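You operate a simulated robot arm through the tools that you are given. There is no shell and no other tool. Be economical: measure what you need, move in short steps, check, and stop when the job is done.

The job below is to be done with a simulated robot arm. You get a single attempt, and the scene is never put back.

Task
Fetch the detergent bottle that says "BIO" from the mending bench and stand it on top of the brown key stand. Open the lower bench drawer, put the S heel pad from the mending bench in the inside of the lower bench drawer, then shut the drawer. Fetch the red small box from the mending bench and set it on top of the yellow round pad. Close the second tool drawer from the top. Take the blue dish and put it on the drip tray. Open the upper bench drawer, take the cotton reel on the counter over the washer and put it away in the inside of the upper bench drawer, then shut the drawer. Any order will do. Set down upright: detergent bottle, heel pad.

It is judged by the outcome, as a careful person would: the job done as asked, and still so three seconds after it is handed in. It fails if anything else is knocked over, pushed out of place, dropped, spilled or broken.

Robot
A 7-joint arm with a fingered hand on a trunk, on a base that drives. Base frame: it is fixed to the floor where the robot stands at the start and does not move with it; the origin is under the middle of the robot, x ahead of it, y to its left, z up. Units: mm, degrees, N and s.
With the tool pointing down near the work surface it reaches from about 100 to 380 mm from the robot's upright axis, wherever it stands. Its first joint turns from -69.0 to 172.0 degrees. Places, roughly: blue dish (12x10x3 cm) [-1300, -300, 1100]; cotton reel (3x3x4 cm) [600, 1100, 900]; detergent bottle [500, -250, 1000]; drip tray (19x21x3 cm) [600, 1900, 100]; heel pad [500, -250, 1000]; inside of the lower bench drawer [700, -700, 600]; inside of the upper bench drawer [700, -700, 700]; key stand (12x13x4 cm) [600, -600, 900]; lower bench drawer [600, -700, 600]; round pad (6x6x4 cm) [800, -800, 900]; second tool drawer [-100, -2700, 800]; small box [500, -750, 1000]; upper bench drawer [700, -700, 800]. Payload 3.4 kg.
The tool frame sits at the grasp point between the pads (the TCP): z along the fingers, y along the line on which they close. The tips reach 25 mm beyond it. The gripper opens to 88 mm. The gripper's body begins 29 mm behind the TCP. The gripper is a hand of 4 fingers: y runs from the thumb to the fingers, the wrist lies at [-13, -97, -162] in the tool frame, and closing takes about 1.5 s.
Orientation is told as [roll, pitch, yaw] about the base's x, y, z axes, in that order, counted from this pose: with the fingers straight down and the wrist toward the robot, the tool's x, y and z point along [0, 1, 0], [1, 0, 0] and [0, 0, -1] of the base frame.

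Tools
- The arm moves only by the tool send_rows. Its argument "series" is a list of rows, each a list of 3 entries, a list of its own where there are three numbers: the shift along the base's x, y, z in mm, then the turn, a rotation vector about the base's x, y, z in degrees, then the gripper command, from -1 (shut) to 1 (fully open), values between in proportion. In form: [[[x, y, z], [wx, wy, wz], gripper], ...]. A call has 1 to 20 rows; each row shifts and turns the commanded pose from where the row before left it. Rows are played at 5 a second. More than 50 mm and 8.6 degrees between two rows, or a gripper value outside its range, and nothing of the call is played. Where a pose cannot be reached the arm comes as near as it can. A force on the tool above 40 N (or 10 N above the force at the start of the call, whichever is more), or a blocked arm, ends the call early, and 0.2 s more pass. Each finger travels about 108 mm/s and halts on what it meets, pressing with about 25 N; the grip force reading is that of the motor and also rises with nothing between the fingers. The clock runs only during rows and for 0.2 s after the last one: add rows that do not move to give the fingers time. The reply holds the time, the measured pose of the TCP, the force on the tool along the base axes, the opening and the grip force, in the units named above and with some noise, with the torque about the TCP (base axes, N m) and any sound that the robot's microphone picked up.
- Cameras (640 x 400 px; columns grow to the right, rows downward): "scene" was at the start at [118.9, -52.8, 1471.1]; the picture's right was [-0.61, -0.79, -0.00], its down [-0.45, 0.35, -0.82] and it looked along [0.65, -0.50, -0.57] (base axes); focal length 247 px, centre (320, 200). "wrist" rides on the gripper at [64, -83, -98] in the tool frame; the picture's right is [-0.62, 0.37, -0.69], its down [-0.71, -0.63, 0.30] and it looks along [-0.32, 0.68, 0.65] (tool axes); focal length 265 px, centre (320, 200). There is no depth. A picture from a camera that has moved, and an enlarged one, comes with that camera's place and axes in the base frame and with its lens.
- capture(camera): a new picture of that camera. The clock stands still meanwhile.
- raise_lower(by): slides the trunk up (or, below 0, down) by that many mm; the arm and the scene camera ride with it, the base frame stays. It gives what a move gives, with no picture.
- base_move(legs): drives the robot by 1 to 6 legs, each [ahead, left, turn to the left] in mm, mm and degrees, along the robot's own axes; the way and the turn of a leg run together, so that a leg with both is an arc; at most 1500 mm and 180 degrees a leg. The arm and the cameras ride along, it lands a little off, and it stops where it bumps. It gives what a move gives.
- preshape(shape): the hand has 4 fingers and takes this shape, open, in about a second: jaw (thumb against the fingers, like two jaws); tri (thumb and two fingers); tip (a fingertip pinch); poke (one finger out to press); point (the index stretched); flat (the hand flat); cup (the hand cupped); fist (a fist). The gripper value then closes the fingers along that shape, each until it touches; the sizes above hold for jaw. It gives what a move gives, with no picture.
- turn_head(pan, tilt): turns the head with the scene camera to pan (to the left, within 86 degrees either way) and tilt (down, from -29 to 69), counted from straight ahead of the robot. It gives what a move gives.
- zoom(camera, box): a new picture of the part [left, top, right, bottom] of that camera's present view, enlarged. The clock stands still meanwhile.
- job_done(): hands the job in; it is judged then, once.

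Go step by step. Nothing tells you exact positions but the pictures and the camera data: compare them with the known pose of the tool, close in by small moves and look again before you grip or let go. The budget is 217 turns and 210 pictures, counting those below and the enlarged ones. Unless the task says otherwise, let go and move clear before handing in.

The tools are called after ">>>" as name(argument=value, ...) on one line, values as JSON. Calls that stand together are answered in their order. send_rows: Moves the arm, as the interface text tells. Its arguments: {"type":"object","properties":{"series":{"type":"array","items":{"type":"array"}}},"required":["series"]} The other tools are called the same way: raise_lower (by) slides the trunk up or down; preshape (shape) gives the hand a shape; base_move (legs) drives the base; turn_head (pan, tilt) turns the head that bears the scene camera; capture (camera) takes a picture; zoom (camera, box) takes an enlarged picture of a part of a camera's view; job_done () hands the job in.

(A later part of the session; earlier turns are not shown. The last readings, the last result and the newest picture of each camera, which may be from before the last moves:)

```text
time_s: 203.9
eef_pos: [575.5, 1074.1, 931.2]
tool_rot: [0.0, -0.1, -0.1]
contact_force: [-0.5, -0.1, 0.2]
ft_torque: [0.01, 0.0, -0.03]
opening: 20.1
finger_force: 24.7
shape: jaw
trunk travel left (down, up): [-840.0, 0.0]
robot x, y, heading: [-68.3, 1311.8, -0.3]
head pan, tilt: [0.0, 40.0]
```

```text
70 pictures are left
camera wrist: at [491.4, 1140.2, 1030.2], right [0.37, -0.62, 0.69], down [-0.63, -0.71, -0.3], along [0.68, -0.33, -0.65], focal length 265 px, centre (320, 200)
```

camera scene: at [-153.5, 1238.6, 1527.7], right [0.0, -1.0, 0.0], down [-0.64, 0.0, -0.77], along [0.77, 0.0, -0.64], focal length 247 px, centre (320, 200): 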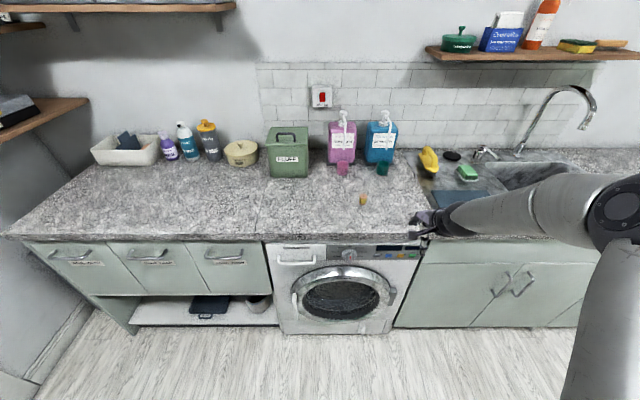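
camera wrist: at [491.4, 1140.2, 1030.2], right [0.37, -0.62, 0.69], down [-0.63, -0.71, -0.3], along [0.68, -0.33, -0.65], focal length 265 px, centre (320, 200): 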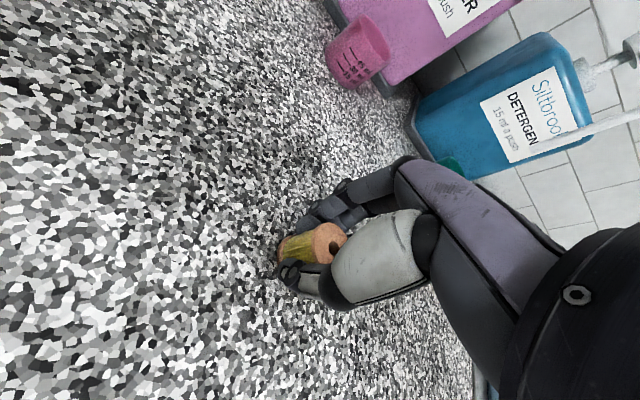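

Reel gripped. Lifting and driving back to the open drawer.

>>> send_rows(series=[[[0, 0, 15], [0, 0, 0], -1], [[0, 0, 40], [0, 0, 0], -1], [[0, 0, 45], [0, 0, 0], -1], [[0, 0, 40], [0, 0, 0], -1], [[0, 0, 0], [0, 0, 0], -1]])

>>> base_move(legs=[[-265, 0, 0], [0, -1000, 0], [0, -634, 0]])

>>> turn_head(pan=-12, tilt=48)

>>> capture(camera="wrist")

>>> capture(camera="scene")

```text
time_s: 205.1
eef_pos: [575.7, 1074.9, 1069.1]
tool_rot: [-0.1, 0.0, -0.2]
contact_force: [1.0, 0.3, -1.3]
ft_torque: [0.0, 0.03, -0.02]
opening: 20.0
finger_force: 24.4
shape: jaw
trunk travel left (down, up): [-840.0, 0.0]
robot x, y, heading: [-74.2, 1312.8, -0.2]
head pan, tilt: [0.0, 40.0]
```

```text
time_s: 215.1
eef_pos: [291.5, -582.9, 1068.8]
tool_rot: [0.0, 0.0, -0.4]
contact_force: [-0.8, -0.3, -0.1]
ft_torque: [-0.06, -0.01, 0.01]
opening: 19.8
finger_force: 25.3
shape: jaw
trunk travel left (down, up): [-840.0, 0.0]
robot x, y, heading: [-352.1, -340.2, -0.7]
head pan, tilt: [0.0, 40.0]
```

```text
time_s: 215.8
eef_pos: [291.6, -583.5, 1068.8]
tool_rot: [0.0, 0.1, -0.5]
contact_force: [-0.1, 0.0, -0.7]
ft_torque: [0.02, 0.03, -0.03]
opening: 19.9
finger_force: 25.5
shape: jaw
trunk travel left (down, up): [-840.0, 0.0]
robot x, y, heading: [-355.1, -341.4, -0.7]
head pan, tilt: [-12.0, 48.0]
```

```text
69 pictures are left
camera wrist: at [208.6, -516.3, 1168.1], right [0.36, -0.62, 0.69], down [-0.64, -0.71, -0.3], along [0.68, -0.33, -0.65], focal length 265 px, centre (320, 200)
```

wrist: 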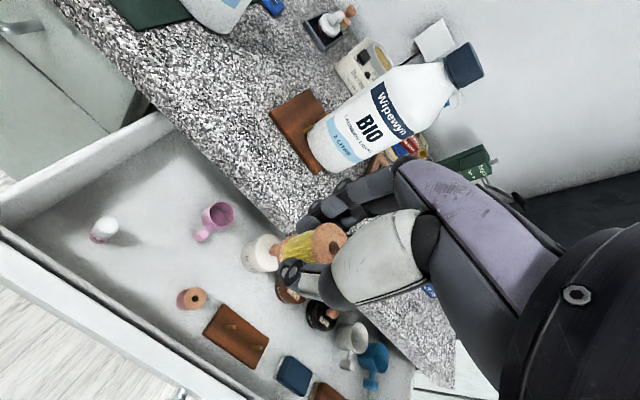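

```text
68 pictures are left
camera scene: at [-227.4, -356.2, 1516.3], right [-0.22, -0.98, 0.0], down [-0.72, 0.16, -0.67], along [0.65, -0.15, -0.74], focal length 247 px, centre (320, 200)
```

scene: 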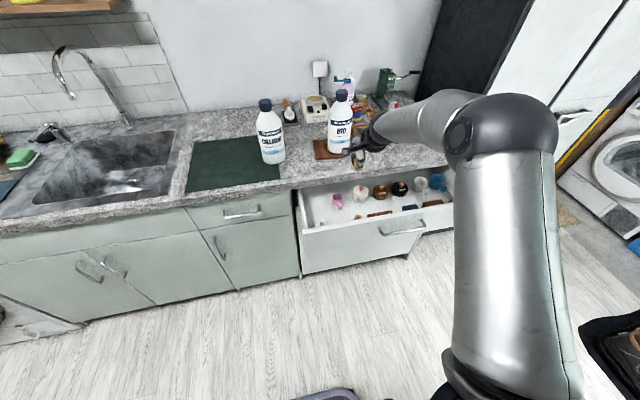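

>>> send_rows(series=[[[8, 14, -20], [0, 0, 0], -1], [[8, 14, -35], [0, 0, 0], -1], [[0, 0, -40], [0, 0, 0], -1], [[0, 0, -40], [0, 0, 0], -1], [[0, 0, -40], [0, 0, 0], -1], [[0, 0, -30], [0, 0, 0], -1], [[0, 0, 0], [0, 0, 0], -1]])

>>> capture(camera="wrist")

>>> zoom(camera="scene", box=[260, 80, 500, 260])

```text
time_s: 217.4
eef_pos: [308.2, -553.9, 866.5]
tool_rot: [0.0, -0.1, -0.6]
contact_force: [-0.3, -0.5, 0.4]
ft_torque: [-0.03, -0.01, 0.02]
opening: 19.7
finger_force: 24.7
shape: jaw
trunk travel left (down, up): [-840.0, 0.0]
robot x, y, heading: [-356.5, -342.2, -1.1]
head pan, tilt: [-12.0, 48.0]
```

```text
67 pictures are left
camera wrist: at [225.7, -487.8, 964.7], right [0.36, -0.62, 0.69], down [-0.64, -0.71, -0.3], along [0.68, -0.33, -0.65], focal length 265 px, centre (320, 200)
```

wrist: 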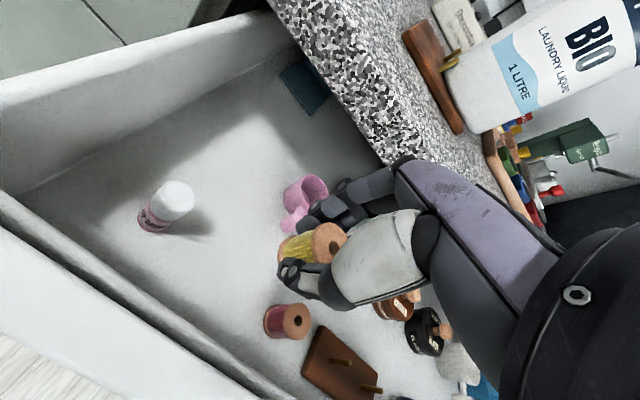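

```text
2.22 times, centred on (380, 170) of scene
camera zoom: at [-227.8, -356.0, 1516.4], right [-0.22, -0.98, 0.0], down [-0.72, 0.16, -0.67], along [0.65, -0.15, -0.74], focal length 550 px, centre (187, 267)
```

zoom: 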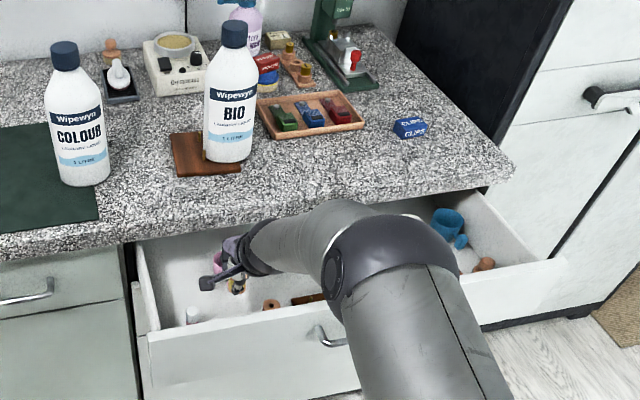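

>>> send_rows(series=[[[0, 0, -30], [0, 0, 0], -1], [[0, 0, -30], [0, 0, 0], -1], [[0, 0, -5], [0, 0, 0], -1], [[0, 0, 0], [0, 0, 0], -1]])

>>> capture(camera="wrist")

>>> zoom(camera="scene", box=[260, 80, 500, 260])

```text
time_s: 218.4
eef_pos: [307.2, -555.2, 800.5]
tool_rot: [0.0, 0.1, -0.5]
contact_force: [0.0, -0.1, -1.8]
ft_torque: [-0.02, -0.01, 0.02]
opening: 19.8
finger_force: 24.5
shape: jaw
trunk travel left (down, up): [-840.0, 0.0]
robot x, y, heading: [-355.1, -336.4, -1.1]
head pan, tilt: [-12.0, 48.0]
```

```text
65 pictures are left
camera wrist: at [224.6, -488.4, 899.0], right [0.36, -0.62, 0.69], down [-0.64, -0.71, -0.3], along [0.68, -0.33, -0.65], focal length 265 px, centre (320, 200)
```

wrist: 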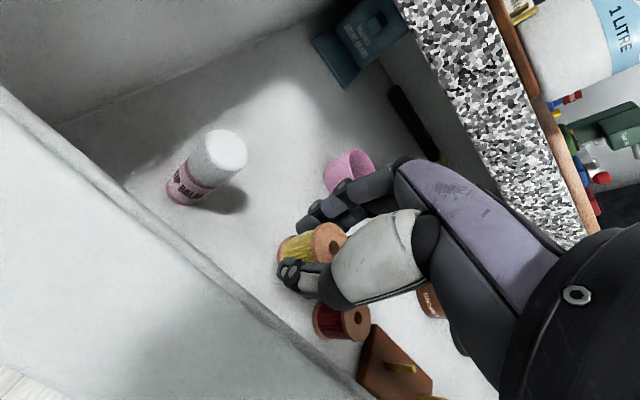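

```text
2.22 times, centred on (380, 170) of scene
camera zoom: at [-227.3, -356.3, 1516.3], right [-0.22, -0.98, 0.0], down [-0.73, 0.16, -0.67], along [0.65, -0.15, -0.74], focal length 550 px, centre (187, 267)
```

zoom: 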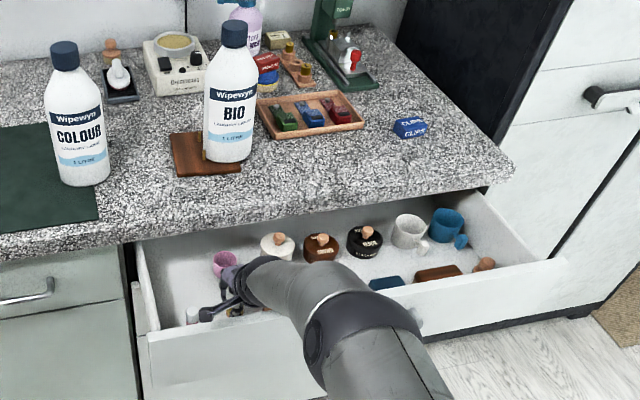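

>>> send_rows(series=[[[0, 2, -8], [0, 0, 0], -1], [[0, 0, -6], [0, 0, 0], -1], [[0, 0, -4], [0, 0, 0], -1], [[0, 0, -3], [0, 0, 0], -1], [[0, 0, -3], [0, 0, 0], -1], [[0, 0, 0], [0, 0, 0], -1]])

>>> capture(camera="wrist")

```text
time_s: 219.8
eef_pos: [306.8, -552.9, 774.8]
tool_rot: [0.0, -0.1, -0.4]
contact_force: [0.8, -0.6, 1.3]
ft_torque: [-0.04, 0.21, -0.02]
opening: 19.8
finger_force: 25.1
shape: jaw
trunk travel left (down, up): [-840.0, 0.0]
robot x, y, heading: [-351.4, -339.4, -0.6]
head pan, tilt: [-12.0, 48.0]
```

```text
63 pictures are left
camera wrist: at [224.4, -486.5, 873.9], right [0.36, -0.62, 0.69], down [-0.64, -0.71, -0.3], along [0.68, -0.33, -0.65], focal length 265 px, centre (320, 200)
```

wrist: 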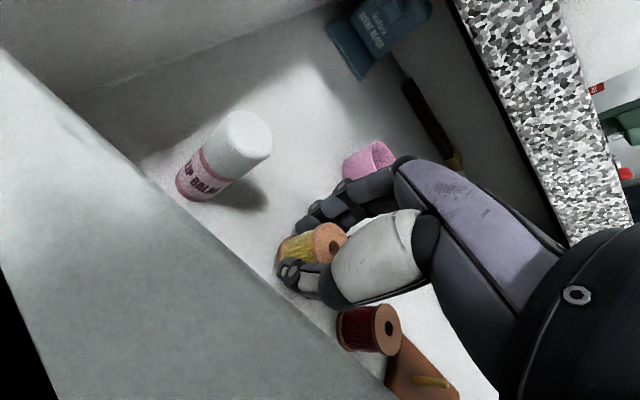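

>>> send_rows(series=[[[0, 0, -2], [0, 0, 0], -1], [[0, 0, -2], [0, 0, 0], -1], [[0, 0, 0], [0, 0, 0], -1]])

```text
time_s: 220.6
eef_pos: [306.8, -551.9, 771.8]
tool_rot: [0.0, 0.0, -0.5]
contact_force: [2.0, 0.5, 3.8]
ft_torque: [-0.05, 0.37, 0.01]
opening: 20.0
finger_force: 25.8
shape: jaw
trunk travel left (down, up): [-840.0, 0.0]
robot x, y, heading: [-354.4, -341.1, -0.5]
head pan, tilt: [-12.0, 48.0]
```

The light contact is my wrist on the drawer's front edge; the reel is just a few mm above the floor. I'll relieve the contact and let the reel settle.

>>> send_rows(series=[[[0, 0, 1], [0, 0, 0], -1], [[0, 0, 0], [0, 0, 0], -0.7], [[0, 0, 0], [0, 0, 0], -0.4], [[0, 0, 0], [0, 0, 0], -0.1], [[0, 0, 0], [0, 0, 0], 0.1], [[0, 0, 0], [0, 0, 0], 0.1]])

>>> capture(camera="wrist")

```text
time_s: 222.0
eef_pos: [307.8, -552.6, 773.1]
tool_rot: [0.0, 0.0, -0.5]
contact_force: [-0.1, -1.0, 0.8]
ft_torque: [-0.01, -0.01, 0.01]
opening: 47.7
finger_force: 0.1
shape: jaw
trunk travel left (down, up): [-840.0, 0.0]
robot x, y, heading: [-349.4, -335.7, -0.9]
head pan, tilt: [-12.0, 48.0]
```

```text
62 pictures are left
camera wrist: at [224.4, -486.4, 871.6], right [0.36, -0.62, 0.69], down [-0.64, -0.71, -0.3], along [0.68, -0.33, -0.65], focal length 265 px, centre (320, 200)
```

wrist: 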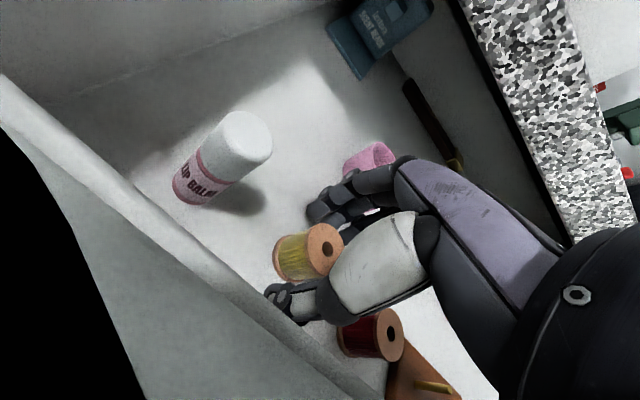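

The reel stands in the drawer. Lifting the hand out.

>>> send_rows(series=[[[0, 0, 15], [0, 0, 0], 0.1], [[0, 0, 40], [0, 0, 0], 0.1], [[0, 0, 45], [0, 0, 0], 0.1], [[0, 0, 45], [0, 0, 0], 0.1], [[0, 0, 45], [0, 0, 0], 0.1], [[0, 0, 45], [0, 0, 0], 0.1], [[0, 0, 30], [0, 0, 0], 0.1]])

>>> capture(camera="wrist")

```text
time_s: 223.6
eef_pos: [307.8, -550.6, 1041.0]
tool_rot: [-0.1, -0.1, -0.5]
contact_force: [-0.5, 0.5, 0.8]
ft_torque: [0.02, 0.02, -0.03]
opening: 48.1
finger_force: 0.1
shape: jaw
trunk travel left (down, up): [-840.0, 0.0]
robot x, y, heading: [-355.0, -339.7, -0.8]
head pan, tilt: [-12.0, 48.0]
```

```text
61 pictures are left
camera wrist: at [224.9, -484.9, 1138.8], right [0.36, -0.62, 0.69], down [-0.64, -0.71, -0.3], along [0.68, -0.33, -0.65], focal length 265 px, centre (320, 200)
```

wrist: 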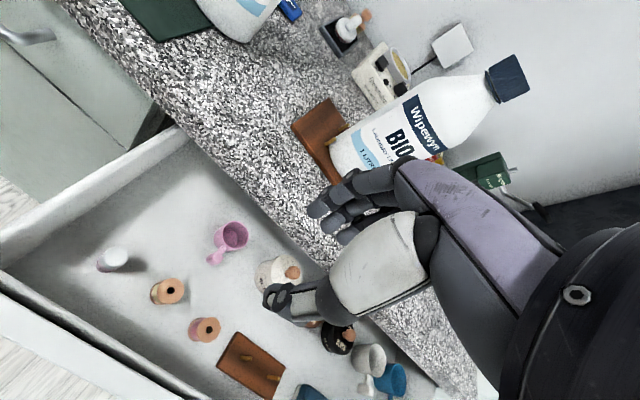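

Now turning the hand level again to push the upper drawer shut.

>>> base_move(legs=[[-82, -145, 0.8]])

>>> send_rows(series=[[[-6, -5, 0], [0, -8, 0], 0], [[-6, -5, 0], [0, -8, 0], -0.5], [[-6, -5, 0], [0, -8, 0], -1], [[-6, -5, 0], [0, -8, 0], -1], [[-6, -5, 0], [0, -8, 0], -1], [[-6, -5, 0], [0, -8, 0], -1], [[-6, -5, 0], [0, -8, 0], -1], [[-6, -5, 0], [0, -8, 0], -1], [[-6, -5, 0], [0, -8, 0], -1], [[-6, -5, 0], [0, -8, 0], -1], [[0, 0, 0], [0, -8, 0], -1], [[0, 0, 0], [0, 0, 0], -1]])

>>> capture(camera="scene")

```text
time_s: 225.1
eef_pos: [228.9, -688.6, 1040.0]
tool_rot: [0.0, -0.1, 0.5]
contact_force: [-0.2, -1.0, 0.0]
ft_torque: [0.01, -0.02, 0.02]
opening: 48.0
finger_force: 0.1
shape: jaw
trunk travel left (down, up): [-840.0, 0.0]
robot x, y, heading: [-434.2, -483.5, -0.2]
head pan, tilt: [-12.0, 48.0]
```

```text
time_s: 227.7
eef_pos: [167.6, -738.5, 1039.7]
tool_rot: [-13.1, -88.1, 13.2]
contact_force: [0.1, 0.0, 0.0]
ft_torque: [0.02, -0.01, 0.04]
opening: 0.1
finger_force: 25.1
shape: jaw
trunk travel left (down, up): [-840.0, 0.0]
robot x, y, heading: [-437.9, -485.4, 0.4]
head pan, tilt: [-12.0, 48.0]
```

```text
60 pictures are left
camera scene: at [-311.3, -502.0, 1516.4], right [-0.2, -0.98, 0.0], down [-0.73, 0.15, -0.67], along [0.66, -0.14, -0.74], focal length 247 px, centre (320, 200)
```

scene: 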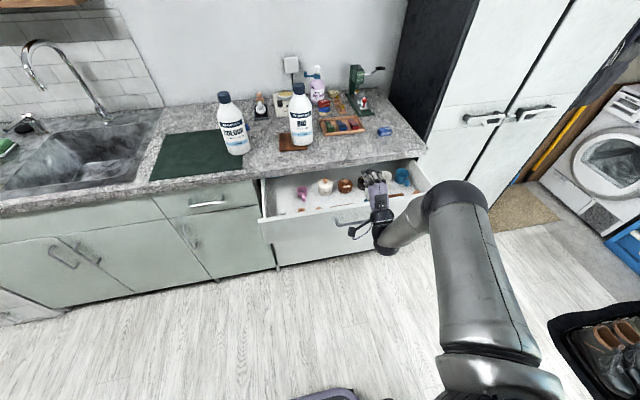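

>>> raise_lower(by=-196)

>>> zoom(camera="scene", box=[240, 100, 460, 280])

>>> capture(camera="wrist")

```text
time_s: 229.8
eef_pos: [168.8, -737.7, 843.6]
tool_rot: [-12.7, -87.9, 12.6]
contact_force: [-0.4, 0.0, -0.1]
ft_torque: [0.0, -0.02, 0.03]
opening: 0.1
finger_force: 25.1
shape: jaw
trunk travel left (down, up): [-644.0, 196.0]
robot x, y, heading: [-438.3, -486.4, 0.1]
head pan, tilt: [-12.0, 48.0]
```

```text
2.22 times, centred on (350, 190) of scene
camera zoom: at [-310.8, -501.9, 1320.4], right [-0.2, -0.98, 0.0], down [-0.73, 0.15, -0.67], along [0.66, -0.14, -0.74], focal length 550 px, centre (253, 222)
```

zoom: 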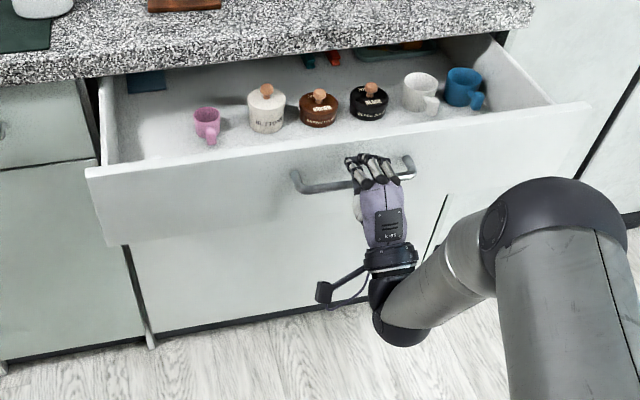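

```text
58 pictures are left
camera wrist: at [67.0, -673.3, 763.2], right [-0.68, -0.62, 0.4], down [0.28, -0.72, -0.63], along [0.68, -0.32, 0.66], focal length 265 px, centre (320, 200)
```

wrist: 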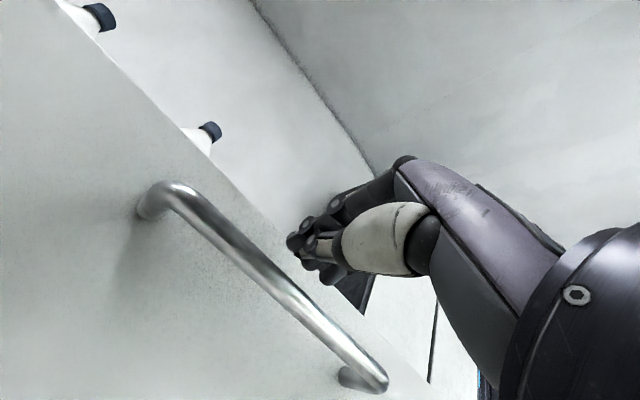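

>>> raise_lower(by=-8)

>>> base_move(legs=[[140, 0, 0]])

>>> capture(camera="scene")

>>> capture(camera="wrist")

```text
time_s: 230.4
eef_pos: [167.5, -738.0, 835.8]
tool_rot: [-12.7, -88.0, 12.6]
contact_force: [0.4, 0.2, 0.2]
ft_torque: [0.02, 0.0, 0.01]
opening: 0.0
finger_force: 25.2
shape: jaw
trunk travel left (down, up): [-636.0, 204.0]
robot x, y, heading: [-436.5, -488.8, 0.3]
head pan, tilt: [-12.0, 48.0]
```

```text
time_s: 231.7
eef_pos: [308.3, -737.5, 835.1]
tool_rot: [-12.1, -87.9, 12.1]
contact_force: [-0.3, 0.0, -0.8]
ft_torque: [0.01, 0.0, 0.0]
opening: 0.0
finger_force: 24.9
shape: jaw
trunk travel left (down, up): [-636.0, 204.0]
robot x, y, heading: [-298.9, -484.5, 0.6]
head pan, tilt: [-12.0, 48.0]
```

```text
57 pictures are left
camera scene: at [-170.3, -501.4, 1312.2], right [-0.2, -0.98, 0.0], down [-0.73, 0.15, -0.67], along [0.65, -0.14, -0.74], focal length 247 px, centre (320, 200)
```

scene: 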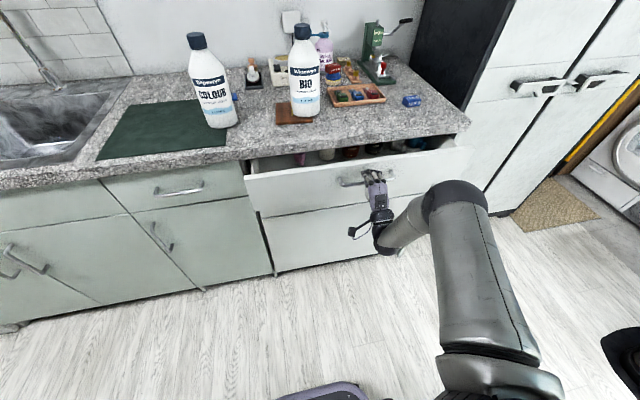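

```text
56 pictures are left
camera wrist: at [206.9, -672.8, 754.6], right [-0.68, -0.62, 0.4], down [0.28, -0.72, -0.64], along [0.68, -0.32, 0.66], focal length 265 px, centre (320, 200)
```

wrist: 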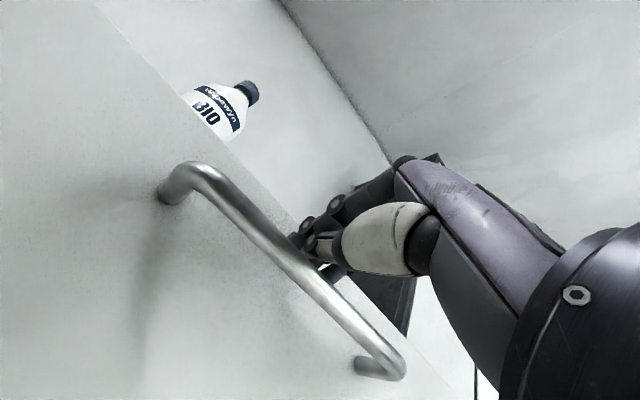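

Pushing works. Continue with the remaining ~105 mm in steps.

>>> base_move(legs=[[90, 0, 0]])

>>> send_rows(series=[[[4, 0, 0], [0, 0, 0], -1], [[4, 0, 0], [0, 0, 0], -1], [[4, 0, 0], [0, 0, 0], -1], [[4, 0, 0], [0, 0, 0], -1], [[4, 0, 0], [0, 0, 0], -1], [[4, 0, 0], [0, 0, 0], -1], [[4, 0, 0], [0, 0, 0], -1], [[4, 0, 0], [0, 0, 0], -1]])

>>> zoom(camera="scene", box=[220, 100, 500, 280])

```text
time_s: 232.8
eef_pos: [397.7, -738.2, 834.9]
tool_rot: [-12.1, -87.9, 12.0]
contact_force: [-0.9, -0.9, -0.2]
ft_torque: [-0.01, 0.01, -0.03]
opening: 0.1
finger_force: 25.2
shape: jaw
trunk travel left (down, up): [-636.0, 204.0]
robot x, y, heading: [-210.9, -484.2, -0.0]
head pan, tilt: [-12.0, 48.0]
```

```text
time_s: 234.5
eef_pos: [418.9, -736.1, 836.8]
tool_rot: [-13.4, -88.1, 13.4]
contact_force: [-21.4, 2.9, 3.6]
ft_torque: [0.0, -0.11, 0.08]
opening: 0.0
finger_force: 25.1
shape: jaw
trunk travel left (down, up): [-636.0, 204.0]
robot x, y, heading: [-206.7, -484.3, 0.3]
head pan, tilt: [-12.0, 48.0]
stopped in row 8: the force on the tool passed its limit at 45 N (the readings are from after the stop); the commanded pose is now the measured one
```

```text
2.22 times, centred on (360, 190) of scene
camera zoom: at [-89.6, -500.0, 1313.2], right [-0.21, -0.98, 0.0], down [-0.72, 0.15, -0.67], along [0.66, -0.14, -0.74], focal length 550 px, centre (231, 222)
```

zoom: 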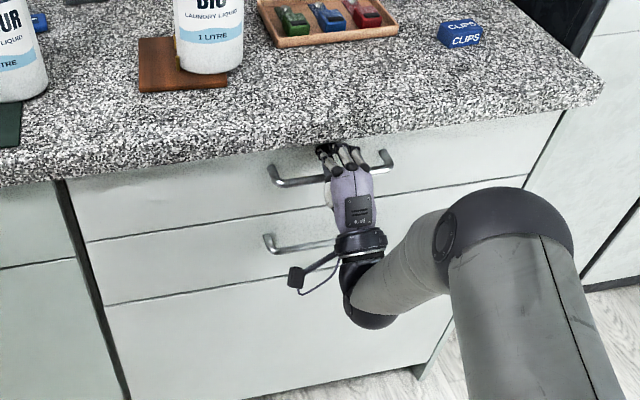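

Upper drawer shut. Next, the tool cabinet: back off, turn right 90° and drive down the aisle.

>>> base_move(legs=[[-110, 0, 0], [0, 0, -90]])

>>> turn_head(pan=0, tilt=35)

>>> capture(camera="scene")

```text
time_s: 239.1
eef_pos: [-505.0, -1140.4, 834.0]
tool_rot: [-3.4, -87.8, -80.3]
contact_force: [0.7, 0.5, 0.9]
ft_torque: [-0.02, -0.07, -0.1]
opening: 0.3
finger_force: 25.5
shape: jaw
trunk travel left (down, up): [-636.0, 204.0]
robot x, y, heading: [-318.5, -493.0, -84.6]
head pan, tilt: [-12.0, 48.0]
stopped in leg 2: the force on the tool passed its limit at 50 N (the readings are from after the stop); the commanded pose is now the measured one
```

```text
time_s: 239.9
eef_pos: [-505.3, -1140.4, 833.0]
tool_rot: [-3.1, -87.9, -80.8]
contact_force: [1.9, -1.3, 0.8]
ft_torque: [0.0, -0.06, -0.09]
opening: 0.1
finger_force: 24.8
shape: jaw
trunk travel left (down, up): [-636.0, 204.0]
robot x, y, heading: [-321.3, -485.5, -84.6]
head pan, tilt: [0.0, 35.0]
```

```text
54 pictures are left
camera scene: at [-307.3, -623.0, 1331.3], right [-1.0, -0.09, 0.0], down [-0.05, 0.57, -0.82], along [0.08, -0.82, -0.57], focal length 247 px, centre (320, 200)
```

scene: 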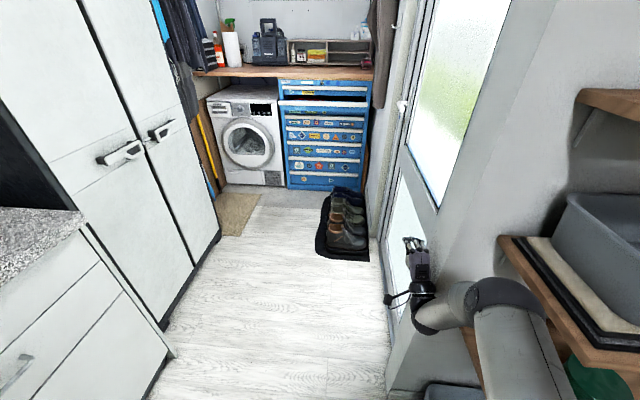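

My hand grazed the door frame. Moving left, away from the wall and shelves.

>>> base_move(legs=[[0, 380, 0]])

>>> base_move(legs=[[0, 0, -5.4]])

>>> turn_head(pan=-60, tilt=35)

>>> capture(camera="scene")

```text
time_s: 242.2
eef_pos: [-133.4, -1103.7, 832.9]
tool_rot: [-3.6, -87.8, -80.2]
contact_force: [0.0, 0.8, -1.2]
ft_torque: [-0.01, -0.01, 0.03]
opening: 0.0
finger_force: 25.0
shape: jaw
trunk travel left (down, up): [-636.0, 204.0]
robot x, y, heading: [53.4, -447.0, -84.4]
head pan, tilt: [0.0, 35.0]
```

```text
time_s: 243.2
eef_pos: [-195.6, -1084.5, 833.1]
tool_rot: [-2.6, -87.7, -86.5]
contact_force: [0.4, -0.6, -0.8]
ft_torque: [0.01, -0.04, 0.02]
opening: 0.0
finger_force: 25.2
shape: jaw
trunk travel left (down, up): [-636.0, 204.0]
robot x, y, heading: [54.4, -449.5, -90.1]
head pan, tilt: [0.0, 35.0]
```

```text
time_s: 244.4
eef_pos: [-193.5, -1085.2, 832.5]
tool_rot: [-3.0, -87.8, -86.3]
contact_force: [0.4, 0.0, 0.1]
ft_torque: [-0.02, -0.02, 0.02]
opening: 0.0
finger_force: 25.2
shape: jaw
trunk travel left (down, up): [-636.0, 204.0]
robot x, y, heading: [50.6, -448.8, -89.9]
head pan, tilt: [-60.0, 35.0]
```

```text
53 pictures are left
camera scene: at [-24.8, -544.3, 1331.3], right [-0.5, 0.87, 0.0], down [0.5, 0.29, -0.82], along [-0.71, -0.41, -0.57], focal length 247 px, centre (320, 200)
```

scene: 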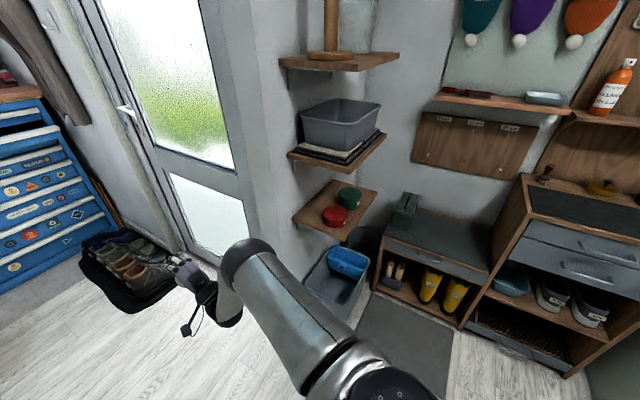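

Shelves are intact, and I can spot the blue dish on a shelf in the alcove (for later). On to the tool cabinet.

>>> base_move(legs=[[1150, 50, 0]])

>>> turn_head(pan=-10, tilt=40)

>>> capture(camera="scene")

```text
time_s: 250.3
eef_pos: [-114.6, -2228.7, 833.2]
tool_rot: [-2.9, -87.7, -85.0]
contact_force: [-0.1, -0.6, -0.2]
ft_torque: [-0.03, -0.04, -0.02]
opening: 0.0
finger_force: 24.6
shape: jaw
trunk travel left (down, up): [-636.0, 204.0]
robot x, y, heading: [114.9, -1591.3, -88.6]
head pan, tilt: [-60.0, 35.0]
```

```text
time_s: 251.4
eef_pos: [-115.6, -2227.4, 833.3]
tool_rot: [-2.9, -87.8, -85.0]
contact_force: [0.2, 0.3, 0.0]
ft_torque: [0.03, -0.01, 0.0]
opening: 0.0
finger_force: 24.8
shape: jaw
trunk travel left (down, up): [-636.0, 204.0]
robot x, y, heading: [113.4, -1587.0, -88.6]
head pan, tilt: [-10.0, 40.0]
```

```text
52 pictures are left
camera scene: at [104.0, -1722.6, 1323.8], right [-0.99, 0.15, 0.0], down [0.1, 0.64, -0.77], along [-0.12, -0.76, -0.64], focal length 247 px, centre (320, 200)
```

scene: 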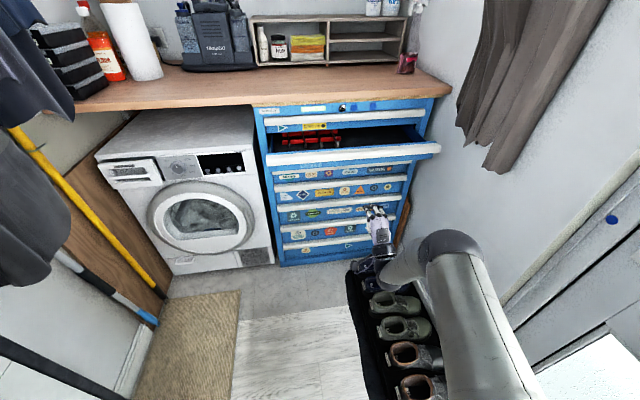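

>>> zoom(camera="scene", box=[250, 90, 450, 270])

```text
2.22 times, centred on (350, 180) of scene
camera zoom: at [104.0, -1722.6, 1323.8], right [-0.99, 0.15, 0.0], down [0.1, 0.64, -0.77], along [-0.12, -0.76, -0.64], focal length 550 px, centre (253, 244)
```

zoom: 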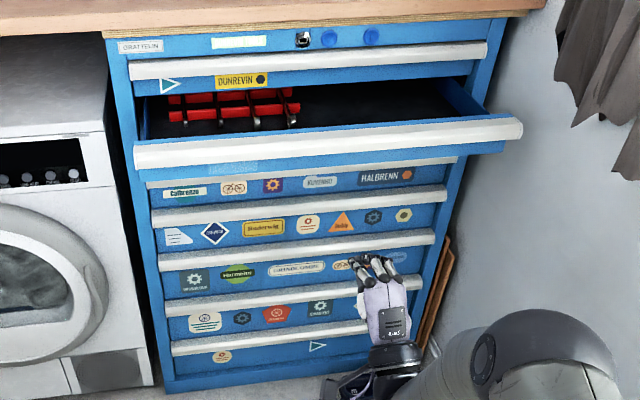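

>>> base_move(legs=[[120, -25, -1.4]])

>>> capture(camera="wrist")

>>> zoom(camera="scene", box=[230, 60, 470, 260])

```text
time_s: 252.7
eef_pos: [-155.1, -2343.7, 833.4]
tool_rot: [-2.7, -87.7, -86.8]
contact_force: [0.3, 0.4, -0.3]
ft_torque: [-0.01, -0.03, 0.01]
opening: 0.2
finger_force: 25.2
shape: jaw
trunk travel left (down, up): [-636.0, 204.0]
robot x, y, heading: [91.1, -1711.4, -90.2]
head pan, tilt: [-10.0, 40.0]
```

```text
50 pictures are left
camera wrist: at [-92.2, -2240.5, 753.0], right [-0.63, 0.67, 0.4], down [-0.71, -0.29, -0.64], along [-0.32, -0.68, 0.66], focal length 265 px, centre (320, 200)
```

wrist: 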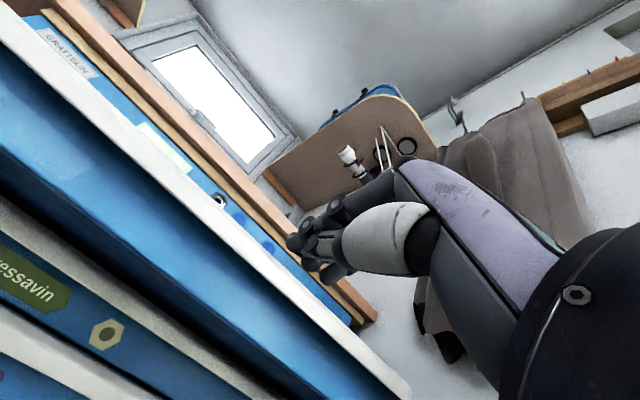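

```text
2.00 times, centred on (350, 160) of scene
camera zoom: at [76.8, -1845.0, 1323.6], right [-0.98, 0.18, 0.0], down [0.11, 0.63, -0.77], along [-0.13, -0.75, -0.64], focal length 495 px, centre (260, 280)
```

zoom: 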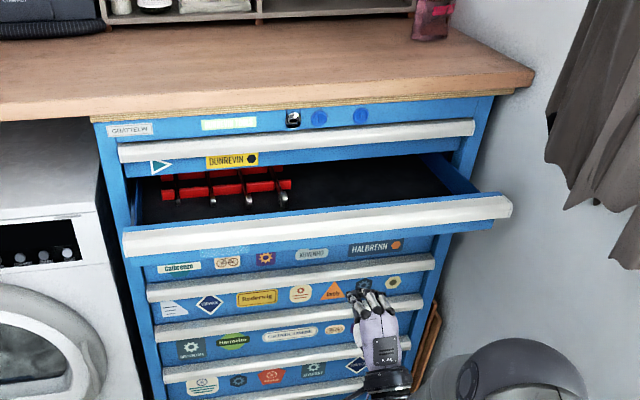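

>>> raise_lower(by=11)

>>> base_move(legs=[[0, 25, 0], [150, 0, 0]])

>>> capture(camera="wrist")

>>> zoom(camera="scene", box=[230, 60, 470, 260])

```text
time_s: 253.3
eef_pos: [-154.5, -2342.5, 843.5]
tool_rot: [-3.0, -87.8, -86.4]
contact_force: [-0.3, -0.1, -0.4]
ft_torque: [-0.02, -0.03, -0.01]
opening: 0.0
finger_force: 24.9
shape: jaw
trunk travel left (down, up): [-647.0, 193.0]
robot x, y, heading: [93.0, -1713.9, -89.8]
head pan, tilt: [-10.0, 40.0]
```

```text
time_s: 255.1
eef_pos: [-129.1, -2492.4, 843.3]
tool_rot: [-2.9, -87.8, -86.4]
contact_force: [0.0, -0.7, -0.5]
ft_torque: [0.01, -0.02, 0.0]
opening: 0.0
finger_force: 25.1
shape: jaw
trunk travel left (down, up): [-647.0, 193.0]
robot x, y, heading: [119.3, -1865.6, -90.1]
head pan, tilt: [-10.0, 40.0]
```

```text
48 pictures are left
camera wrist: at [-66.9, -2388.5, 764.3], right [-0.63, 0.67, 0.4], down [-0.71, -0.29, -0.64], along [-0.32, -0.68, 0.66], focal length 265 px, centre (320, 200)
```

wrist: 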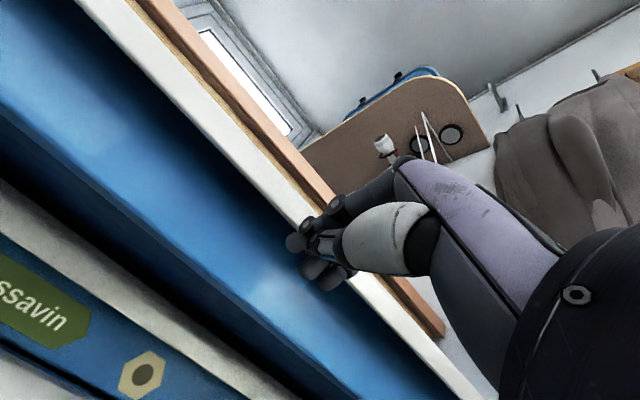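

```text
2.00 times, centred on (350, 160) of scene
camera zoom: at [102.1, -1992.8, 1334.7], right [-0.98, 0.17, 0.0], down [0.11, 0.63, -0.77], along [-0.13, -0.75, -0.64], focal length 495 px, centre (260, 280)
```

zoom: 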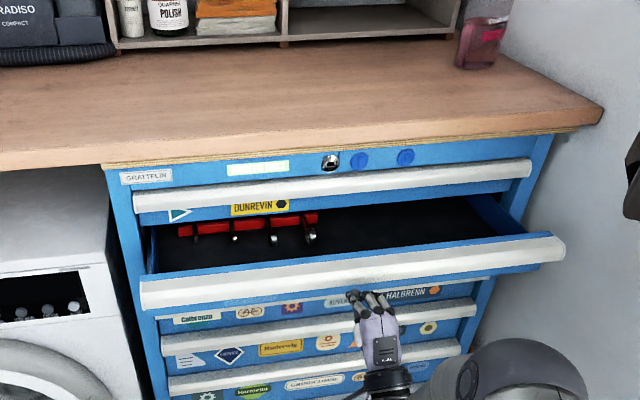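

Fingertips are right at the drawer face just below its grip strip. Pushing it in.

>>> base_move(legs=[[120, 0, 0]])

>>> zoom(camera="scene", box=[210, 40, 470, 260])

```text
time_s: 256.3
eef_pos: [-129.1, -2615.2, 843.5]
tool_rot: [-3.0, -87.9, -86.1]
contact_force: [0.2, 0.1, 0.1]
ft_torque: [-0.04, 0.03, 0.01]
opening: 0.3
finger_force: 24.4
shape: jaw
trunk travel left (down, up): [-647.0, 193.0]
robot x, y, heading: [119.4, -1982.3, -90.0]
head pan, tilt: [-10.0, 40.0]
```

```text
1.82 times, centred on (340, 150) of scene
camera zoom: at [102.3, -2115.1, 1334.7], right [-0.98, 0.17, 0.0], down [0.11, 0.63, -0.77], along [-0.13, -0.75, -0.64], focal length 450 px, centre (284, 291)
```

zoom: 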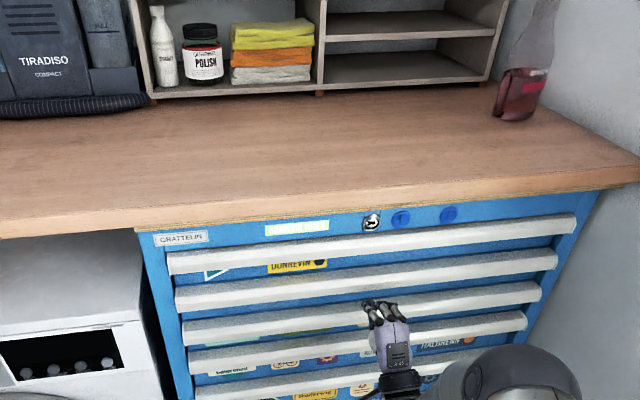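

>>> send_rows(series=[[[0, -5, 0], [0, 0, 0], -1], [[0, -5, 0], [0, 0, 0], -1], [[0, -5, 0], [0, 0, 0], -1], [[0, -5, 0], [0, 0, 0], -1], [[0, -5, 0], [0, 0, 0], -1], [[0, -5, 0], [0, 0, 0], -1], [[0, -5, 0], [0, 0, 0], -1], [[0, -5, 0], [0, 0, 0], -1]])

>>> zoom(camera="scene", box=[210, 40, 470, 260])

```text
time_s: 258.1
eef_pos: [-130.7, -2649.7, 843.0]
tool_rot: [-1.4, -87.6, -88.0]
contact_force: [2.5, 33.3, -18.4]
ft_torque: [-0.45, -0.05, -0.22]
opening: 0.1
finger_force: 25.1
shape: jaw
trunk travel left (down, up): [-647.0, 193.0]
robot x, y, heading: [116.0, -1981.9, -90.0]
head pan, tilt: [-10.0, 40.0]
```

```text
1.82 times, centred on (340, 150) of scene
camera zoom: at [100.8, -2109.6, 1334.9], right [-0.98, 0.17, 0.0], down [0.11, 0.63, -0.77], along [-0.13, -0.76, -0.64], focal length 450 px, centre (284, 291)
```

zoom: 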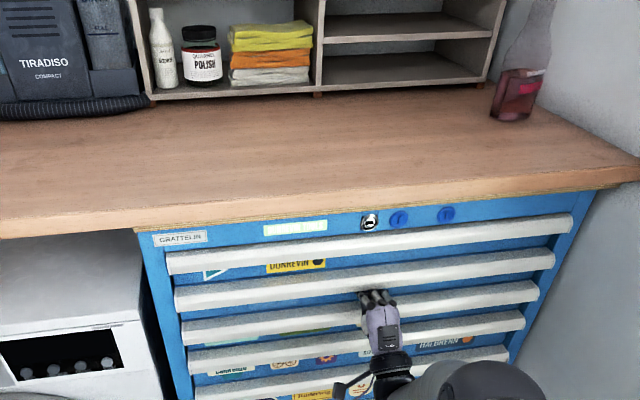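

The second tool drawer is shut. Retreating, raising, and turning the hand back down.

>>> send_rows(series=[[[0, 20, 0], [0, 0, 0], -1], [[0, 30, 0], [0, 0, 0], -1]])

>>> base_move(legs=[[-700, 0, 0]])

>>> raise_lower(by=193)

>>> send_rows(series=[[[0, 0, 0], [8, 0, 0], -1], [[0, 0, 0], [8, 0, 0], -1], [[0, 0, 0], [8, 0, 0], -1], [[0, 0, 0], [8, 0, 0], -1], [[0, 0, 0], [8, 0, 0], -1], [[0, 0, 0], [8, 0, 0], -1], [[0, 0, 0], [8, 0, 0], -1], [[0, 0, 0], [8, 0, 0], -1], [[0, 0, 0], [8, 0, 0], -1], [[0, 0, 0], [8, 0, 0], -1], [[0, 0, 0], [8, 0, 0], -1], [[0, 0, 40], [0, 0, 0], 1], [[0, 0, 40], [0, 0, 0], 1], [[0, 0, 40], [0, 0, 0], 1], [[0, 0, 0], [0, 0, 0], 1]])

>>> turn_head(pan=0, tilt=35)

>>> capture(camera="scene")

```text
time_s: 258.7
eef_pos: [-127.7, -2603.8, 848.1]
tool_rot: [-3.8, -88.1, -85.3]
contact_force: [-0.6, 0.5, -0.1]
ft_torque: [-0.01, -0.03, -0.03]
opening: 0.2
finger_force: 24.8
shape: jaw
trunk travel left (down, up): [-647.0, 193.0]
robot x, y, heading: [117.5, -1982.7, -90.2]
head pan, tilt: [-10.0, 40.0]
```

```text
time_s: 262.6
eef_pos: [-127.6, -1891.3, 846.4]
tool_rot: [-3.1, -87.8, -85.8]
contact_force: [0.2, 0.3, -0.9]
ft_torque: [-0.01, -0.02, 0.0]
opening: 0.0
finger_force: 25.0
shape: jaw
trunk travel left (down, up): [-647.0, 193.0]
robot x, y, heading: [112.4, -1270.6, -89.9]
head pan, tilt: [-10.0, 40.0]
```

```text
time_s: 264.7
eef_pos: [-127.4, -1893.1, 1038.9]
tool_rot: [-3.0, -87.8, -85.9]
contact_force: [0.2, -0.7, -0.1]
ft_torque: [-0.03, 0.0, 0.02]
opening: 0.0
finger_force: 25.1
shape: jaw
trunk travel left (down, up): [-840.0, 0.0]
robot x, y, heading: [114.6, -1267.0, -89.9]
head pan, tilt: [-10.0, 40.0]
```

```text
time_s: 267.9
eef_pos: [-127.4, -1891.0, 1158.8]
tool_rot: [1.1, 0.2, -89.9]
contact_force: [-0.4, -0.2, -0.1]
ft_torque: [-0.01, -0.02, -0.02]
opening: 87.7
finger_force: 0.1
shape: jaw
trunk travel left (down, up): [-840.0, 0.0]
robot x, y, heading: [112.3, -1271.6, -89.9]
head pan, tilt: [-10.0, 40.0]
```

```text
time_s: 268.6
eef_pos: [-127.4, -1891.0, 1158.6]
tool_rot: [1.0, 0.2, -89.8]
contact_force: [1.5, -0.8, -0.6]
ft_torque: [0.0, 0.01, 0.0]
opening: 87.7
finger_force: 0.1
shape: jaw
trunk travel left (down, up): [-840.0, 0.0]
robot x, y, heading: [116.5, -1272.2, -89.8]
head pan, tilt: [0.0, 35.0]
```

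```text
44 pictures are left
camera scene: at [115.5, -1405.7, 1535.3], right [-1.0, -0.01, 0.0], down [0.0, 0.57, -0.82], along [0.0, -0.82, -0.57], focal length 247 px, centre (320, 200)
```

scene: 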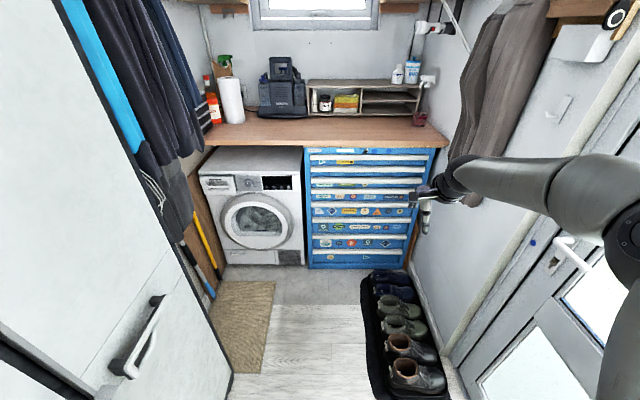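

>>> base_move(legs=[[-800, 0, 0], [0, -230, 0], [0, 0, 90], [-240, 0, 0]])

>>> turn_head(pan=-20, tilt=40)

>>> capture(camera="scene")

```text
time_s: 279.5
eef_pos: [261.3, -717.7, 1158.9]
tool_rot: [1.1, 0.1, 1.3]
contact_force: [-0.1, 0.2, 0.2]
ft_torque: [-0.04, 0.0, 0.0]
opening: 87.7
finger_force: 0.1
shape: jaw
trunk travel left (down, up): [-840.0, 0.0]
robot x, y, heading: [-364.6, -488.2, 1.5]
head pan, tilt: [0.0, 35.0]
```

```text
time_s: 280.3
eef_pos: [261.5, -717.7, 1157.7]
tool_rot: [1.1, 0.1, 1.3]
contact_force: [0.1, -0.5, -0.3]
ft_torque: [-0.05, 0.01, 0.02]
opening: 87.5
finger_force: 0.1
shape: jaw
trunk travel left (down, up): [-840.0, 0.0]
robot x, y, heading: [-366.1, -488.2, 1.3]
head pan, tilt: [-20.0, 40.0]
```

```text
43 pictures are left
camera scene: at [-236.1, -511.1, 1527.8], right [-0.32, -0.95, 0.0], down [-0.61, 0.2, -0.77], along [0.73, -0.24, -0.64], focal length 247 px, centre (320, 200)
```

scene: 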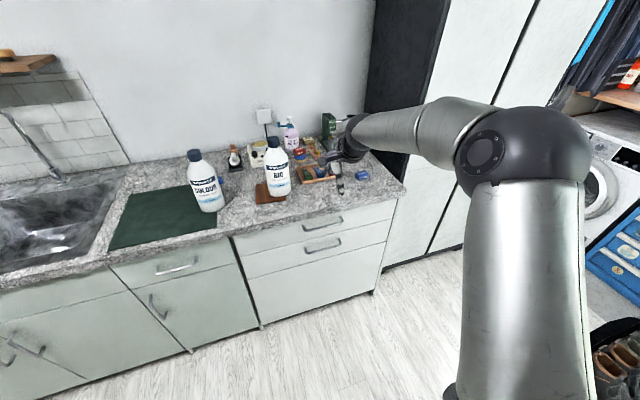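

Both bench drawers are flush. Now turning around toward the alcove with the blue dish.

>>> base_move(legs=[[20, 190, 0], [0, 0, 89], [0, 0, 89.7]])

>>> turn_head(pan=-5, tilt=25)

>>> capture(camera="scene")

```text
time_s: 289.4
eef_pos: [-972.0, -50.1, 1158.3]
tool_rot: [1.2, 0.2, 179.9]
contact_force: [0.1, -0.3, -0.2]
ft_torque: [-0.01, 0.02, 0.02]
opening: 87.9
finger_force: 0.1
shape: jaw
trunk travel left (down, up): [-840.0, 0.0]
robot x, y, heading: [-349.2, -293.3, -180.1]
head pan, tilt: [-20.0, 40.0]
```

```text
time_s: 290.2
eef_pos: [-971.6, -50.8, 1158.6]
tool_rot: [1.2, 0.2, 179.7]
contact_force: [0.9, 0.5, -0.9]
ft_torque: [0.03, 0.01, -0.01]
opening: 87.6
finger_force: 0.1
shape: jaw
trunk travel left (down, up): [-840.0, 0.0]
robot x, y, heading: [-350.4, -299.0, -179.9]
head pan, tilt: [-5.0, 25.0]
```

```text
42 pictures are left
camera scene: at [-493.6, -286.7, 1551.0], right [0.09, 1.0, 0.0], down [0.42, -0.04, -0.91], along [-0.9, 0.08, -0.42], focal length 247 px, centre (320, 200)
```

scene: 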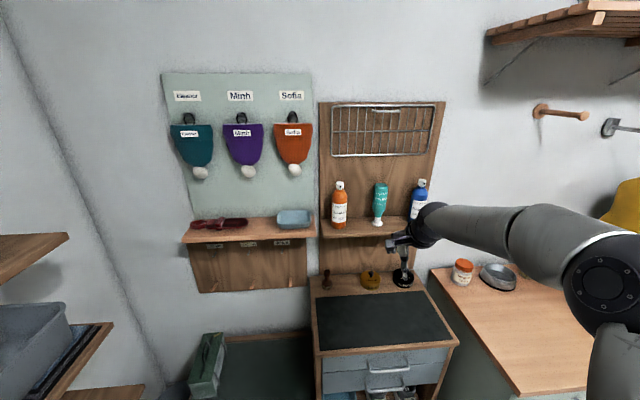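

>>> zoom(camera="scene", box=[180, 170, 340, 290])

```text
3.33 times, centred on (260, 230) of scene
camera zoom: at [-493.6, -286.7, 1551.0], right [0.09, 1.0, 0.0], down [0.42, -0.04, -0.91], along [-0.9, 0.08, -0.42], focal length 824 px, centre (520, 100)
```

zoom: 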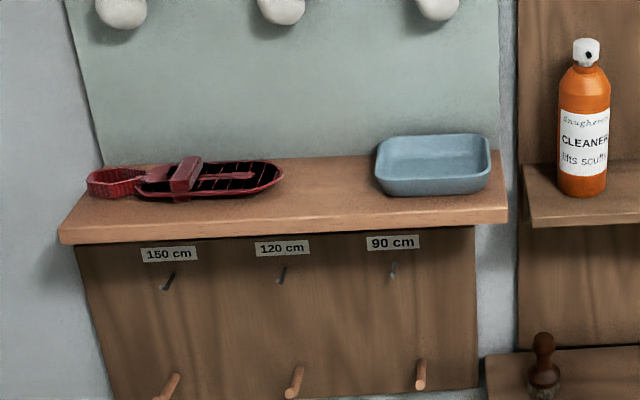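

The dish is empty, sits at about (-1297,-311) on the shelf; I'll pinch its front rim (x≈-1247). Positioning above it first.

>>> send_rows(series=[[[-8, -25, 12], [-1.1, 0, 0], 1], [[-8, -25, 12], [0, 0, 0], 1], [[-8, -25, 12], [0, 0, 0], 1], [[-8, -23, 10], [0, 0, 0], 1], [[0, 0, 0], [0, 0, 0], 1]])

>>> base_move(legs=[[190, 163, 0]])

>>> turn_head(pan=0, tilt=35)

>>> capture(camera="scene")

>>> capture(camera="wrist")

```text
time_s: 291.4
eef_pos: [-1005.3, -145.5, 1204.0]
tool_rot: [2.2, 0.3, 179.8]
contact_force: [-0.1, 0.8, -0.7]
ft_torque: [-0.02, 0.02, -0.04]
opening: 87.7
finger_force: 0.0
shape: jaw
trunk travel left (down, up): [-840.0, 0.0]
robot x, y, heading: [-351.1, -294.0, -180.1]
head pan, tilt: [-5.0, 25.0]
```

```text
time_s: 293.2
eef_pos: [-1105.2, -260.2, 1201.1]
tool_rot: [1.5, 0.3, -178.8]
contact_force: [0.4, -0.3, 0.0]
ft_torque: [0.02, 0.02, -0.02]
opening: 88.2
finger_force: 0.1
shape: jaw
trunk travel left (down, up): [-840.0, 0.0]
robot x, y, heading: [-446.4, -383.9, -178.5]
head pan, tilt: [-5.0, 25.0]
stopped in leg 1: the robot was blocked; the commanded pose is now the measured one
```

```text
time_s: 293.9
eef_pos: [-1112.5, -255.0, 1196.2]
tool_rot: [1.9, 0.6, -178.7]
contact_force: [0.1, 0.7, -0.5]
ft_torque: [-0.04, 0.02, 0.03]
opening: 88.2
finger_force: 0.1
shape: jaw
trunk travel left (down, up): [-840.0, 0.0]
robot x, y, heading: [-440.6, -384.1, -178.6]
head pan, tilt: [0.0, 35.0]
```

```text
40 pictures are left
camera scene: at [-584.3, -382.8, 1535.3], right [-0.02, 1.0, 0.0], down [0.57, 0.01, -0.82], along [-0.82, -0.02, -0.57], focal length 247 px, centre (320, 200)
```

scene: 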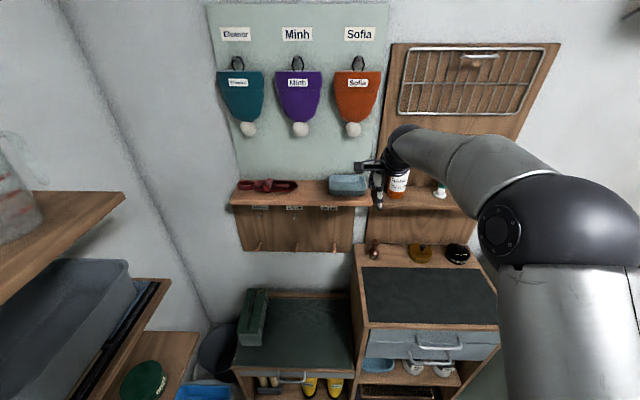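

```text
39 pictures are left
camera wrist: at [-1028.5, -311.9, 1298.8], right [-0.39, 0.63, 0.67], down [0.62, 0.72, -0.32], along [-0.68, 0.29, -0.67], focal length 265 px, centre (320, 200)
```

wrist: 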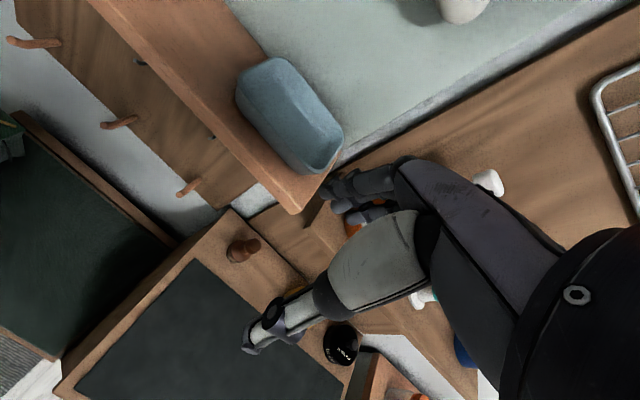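

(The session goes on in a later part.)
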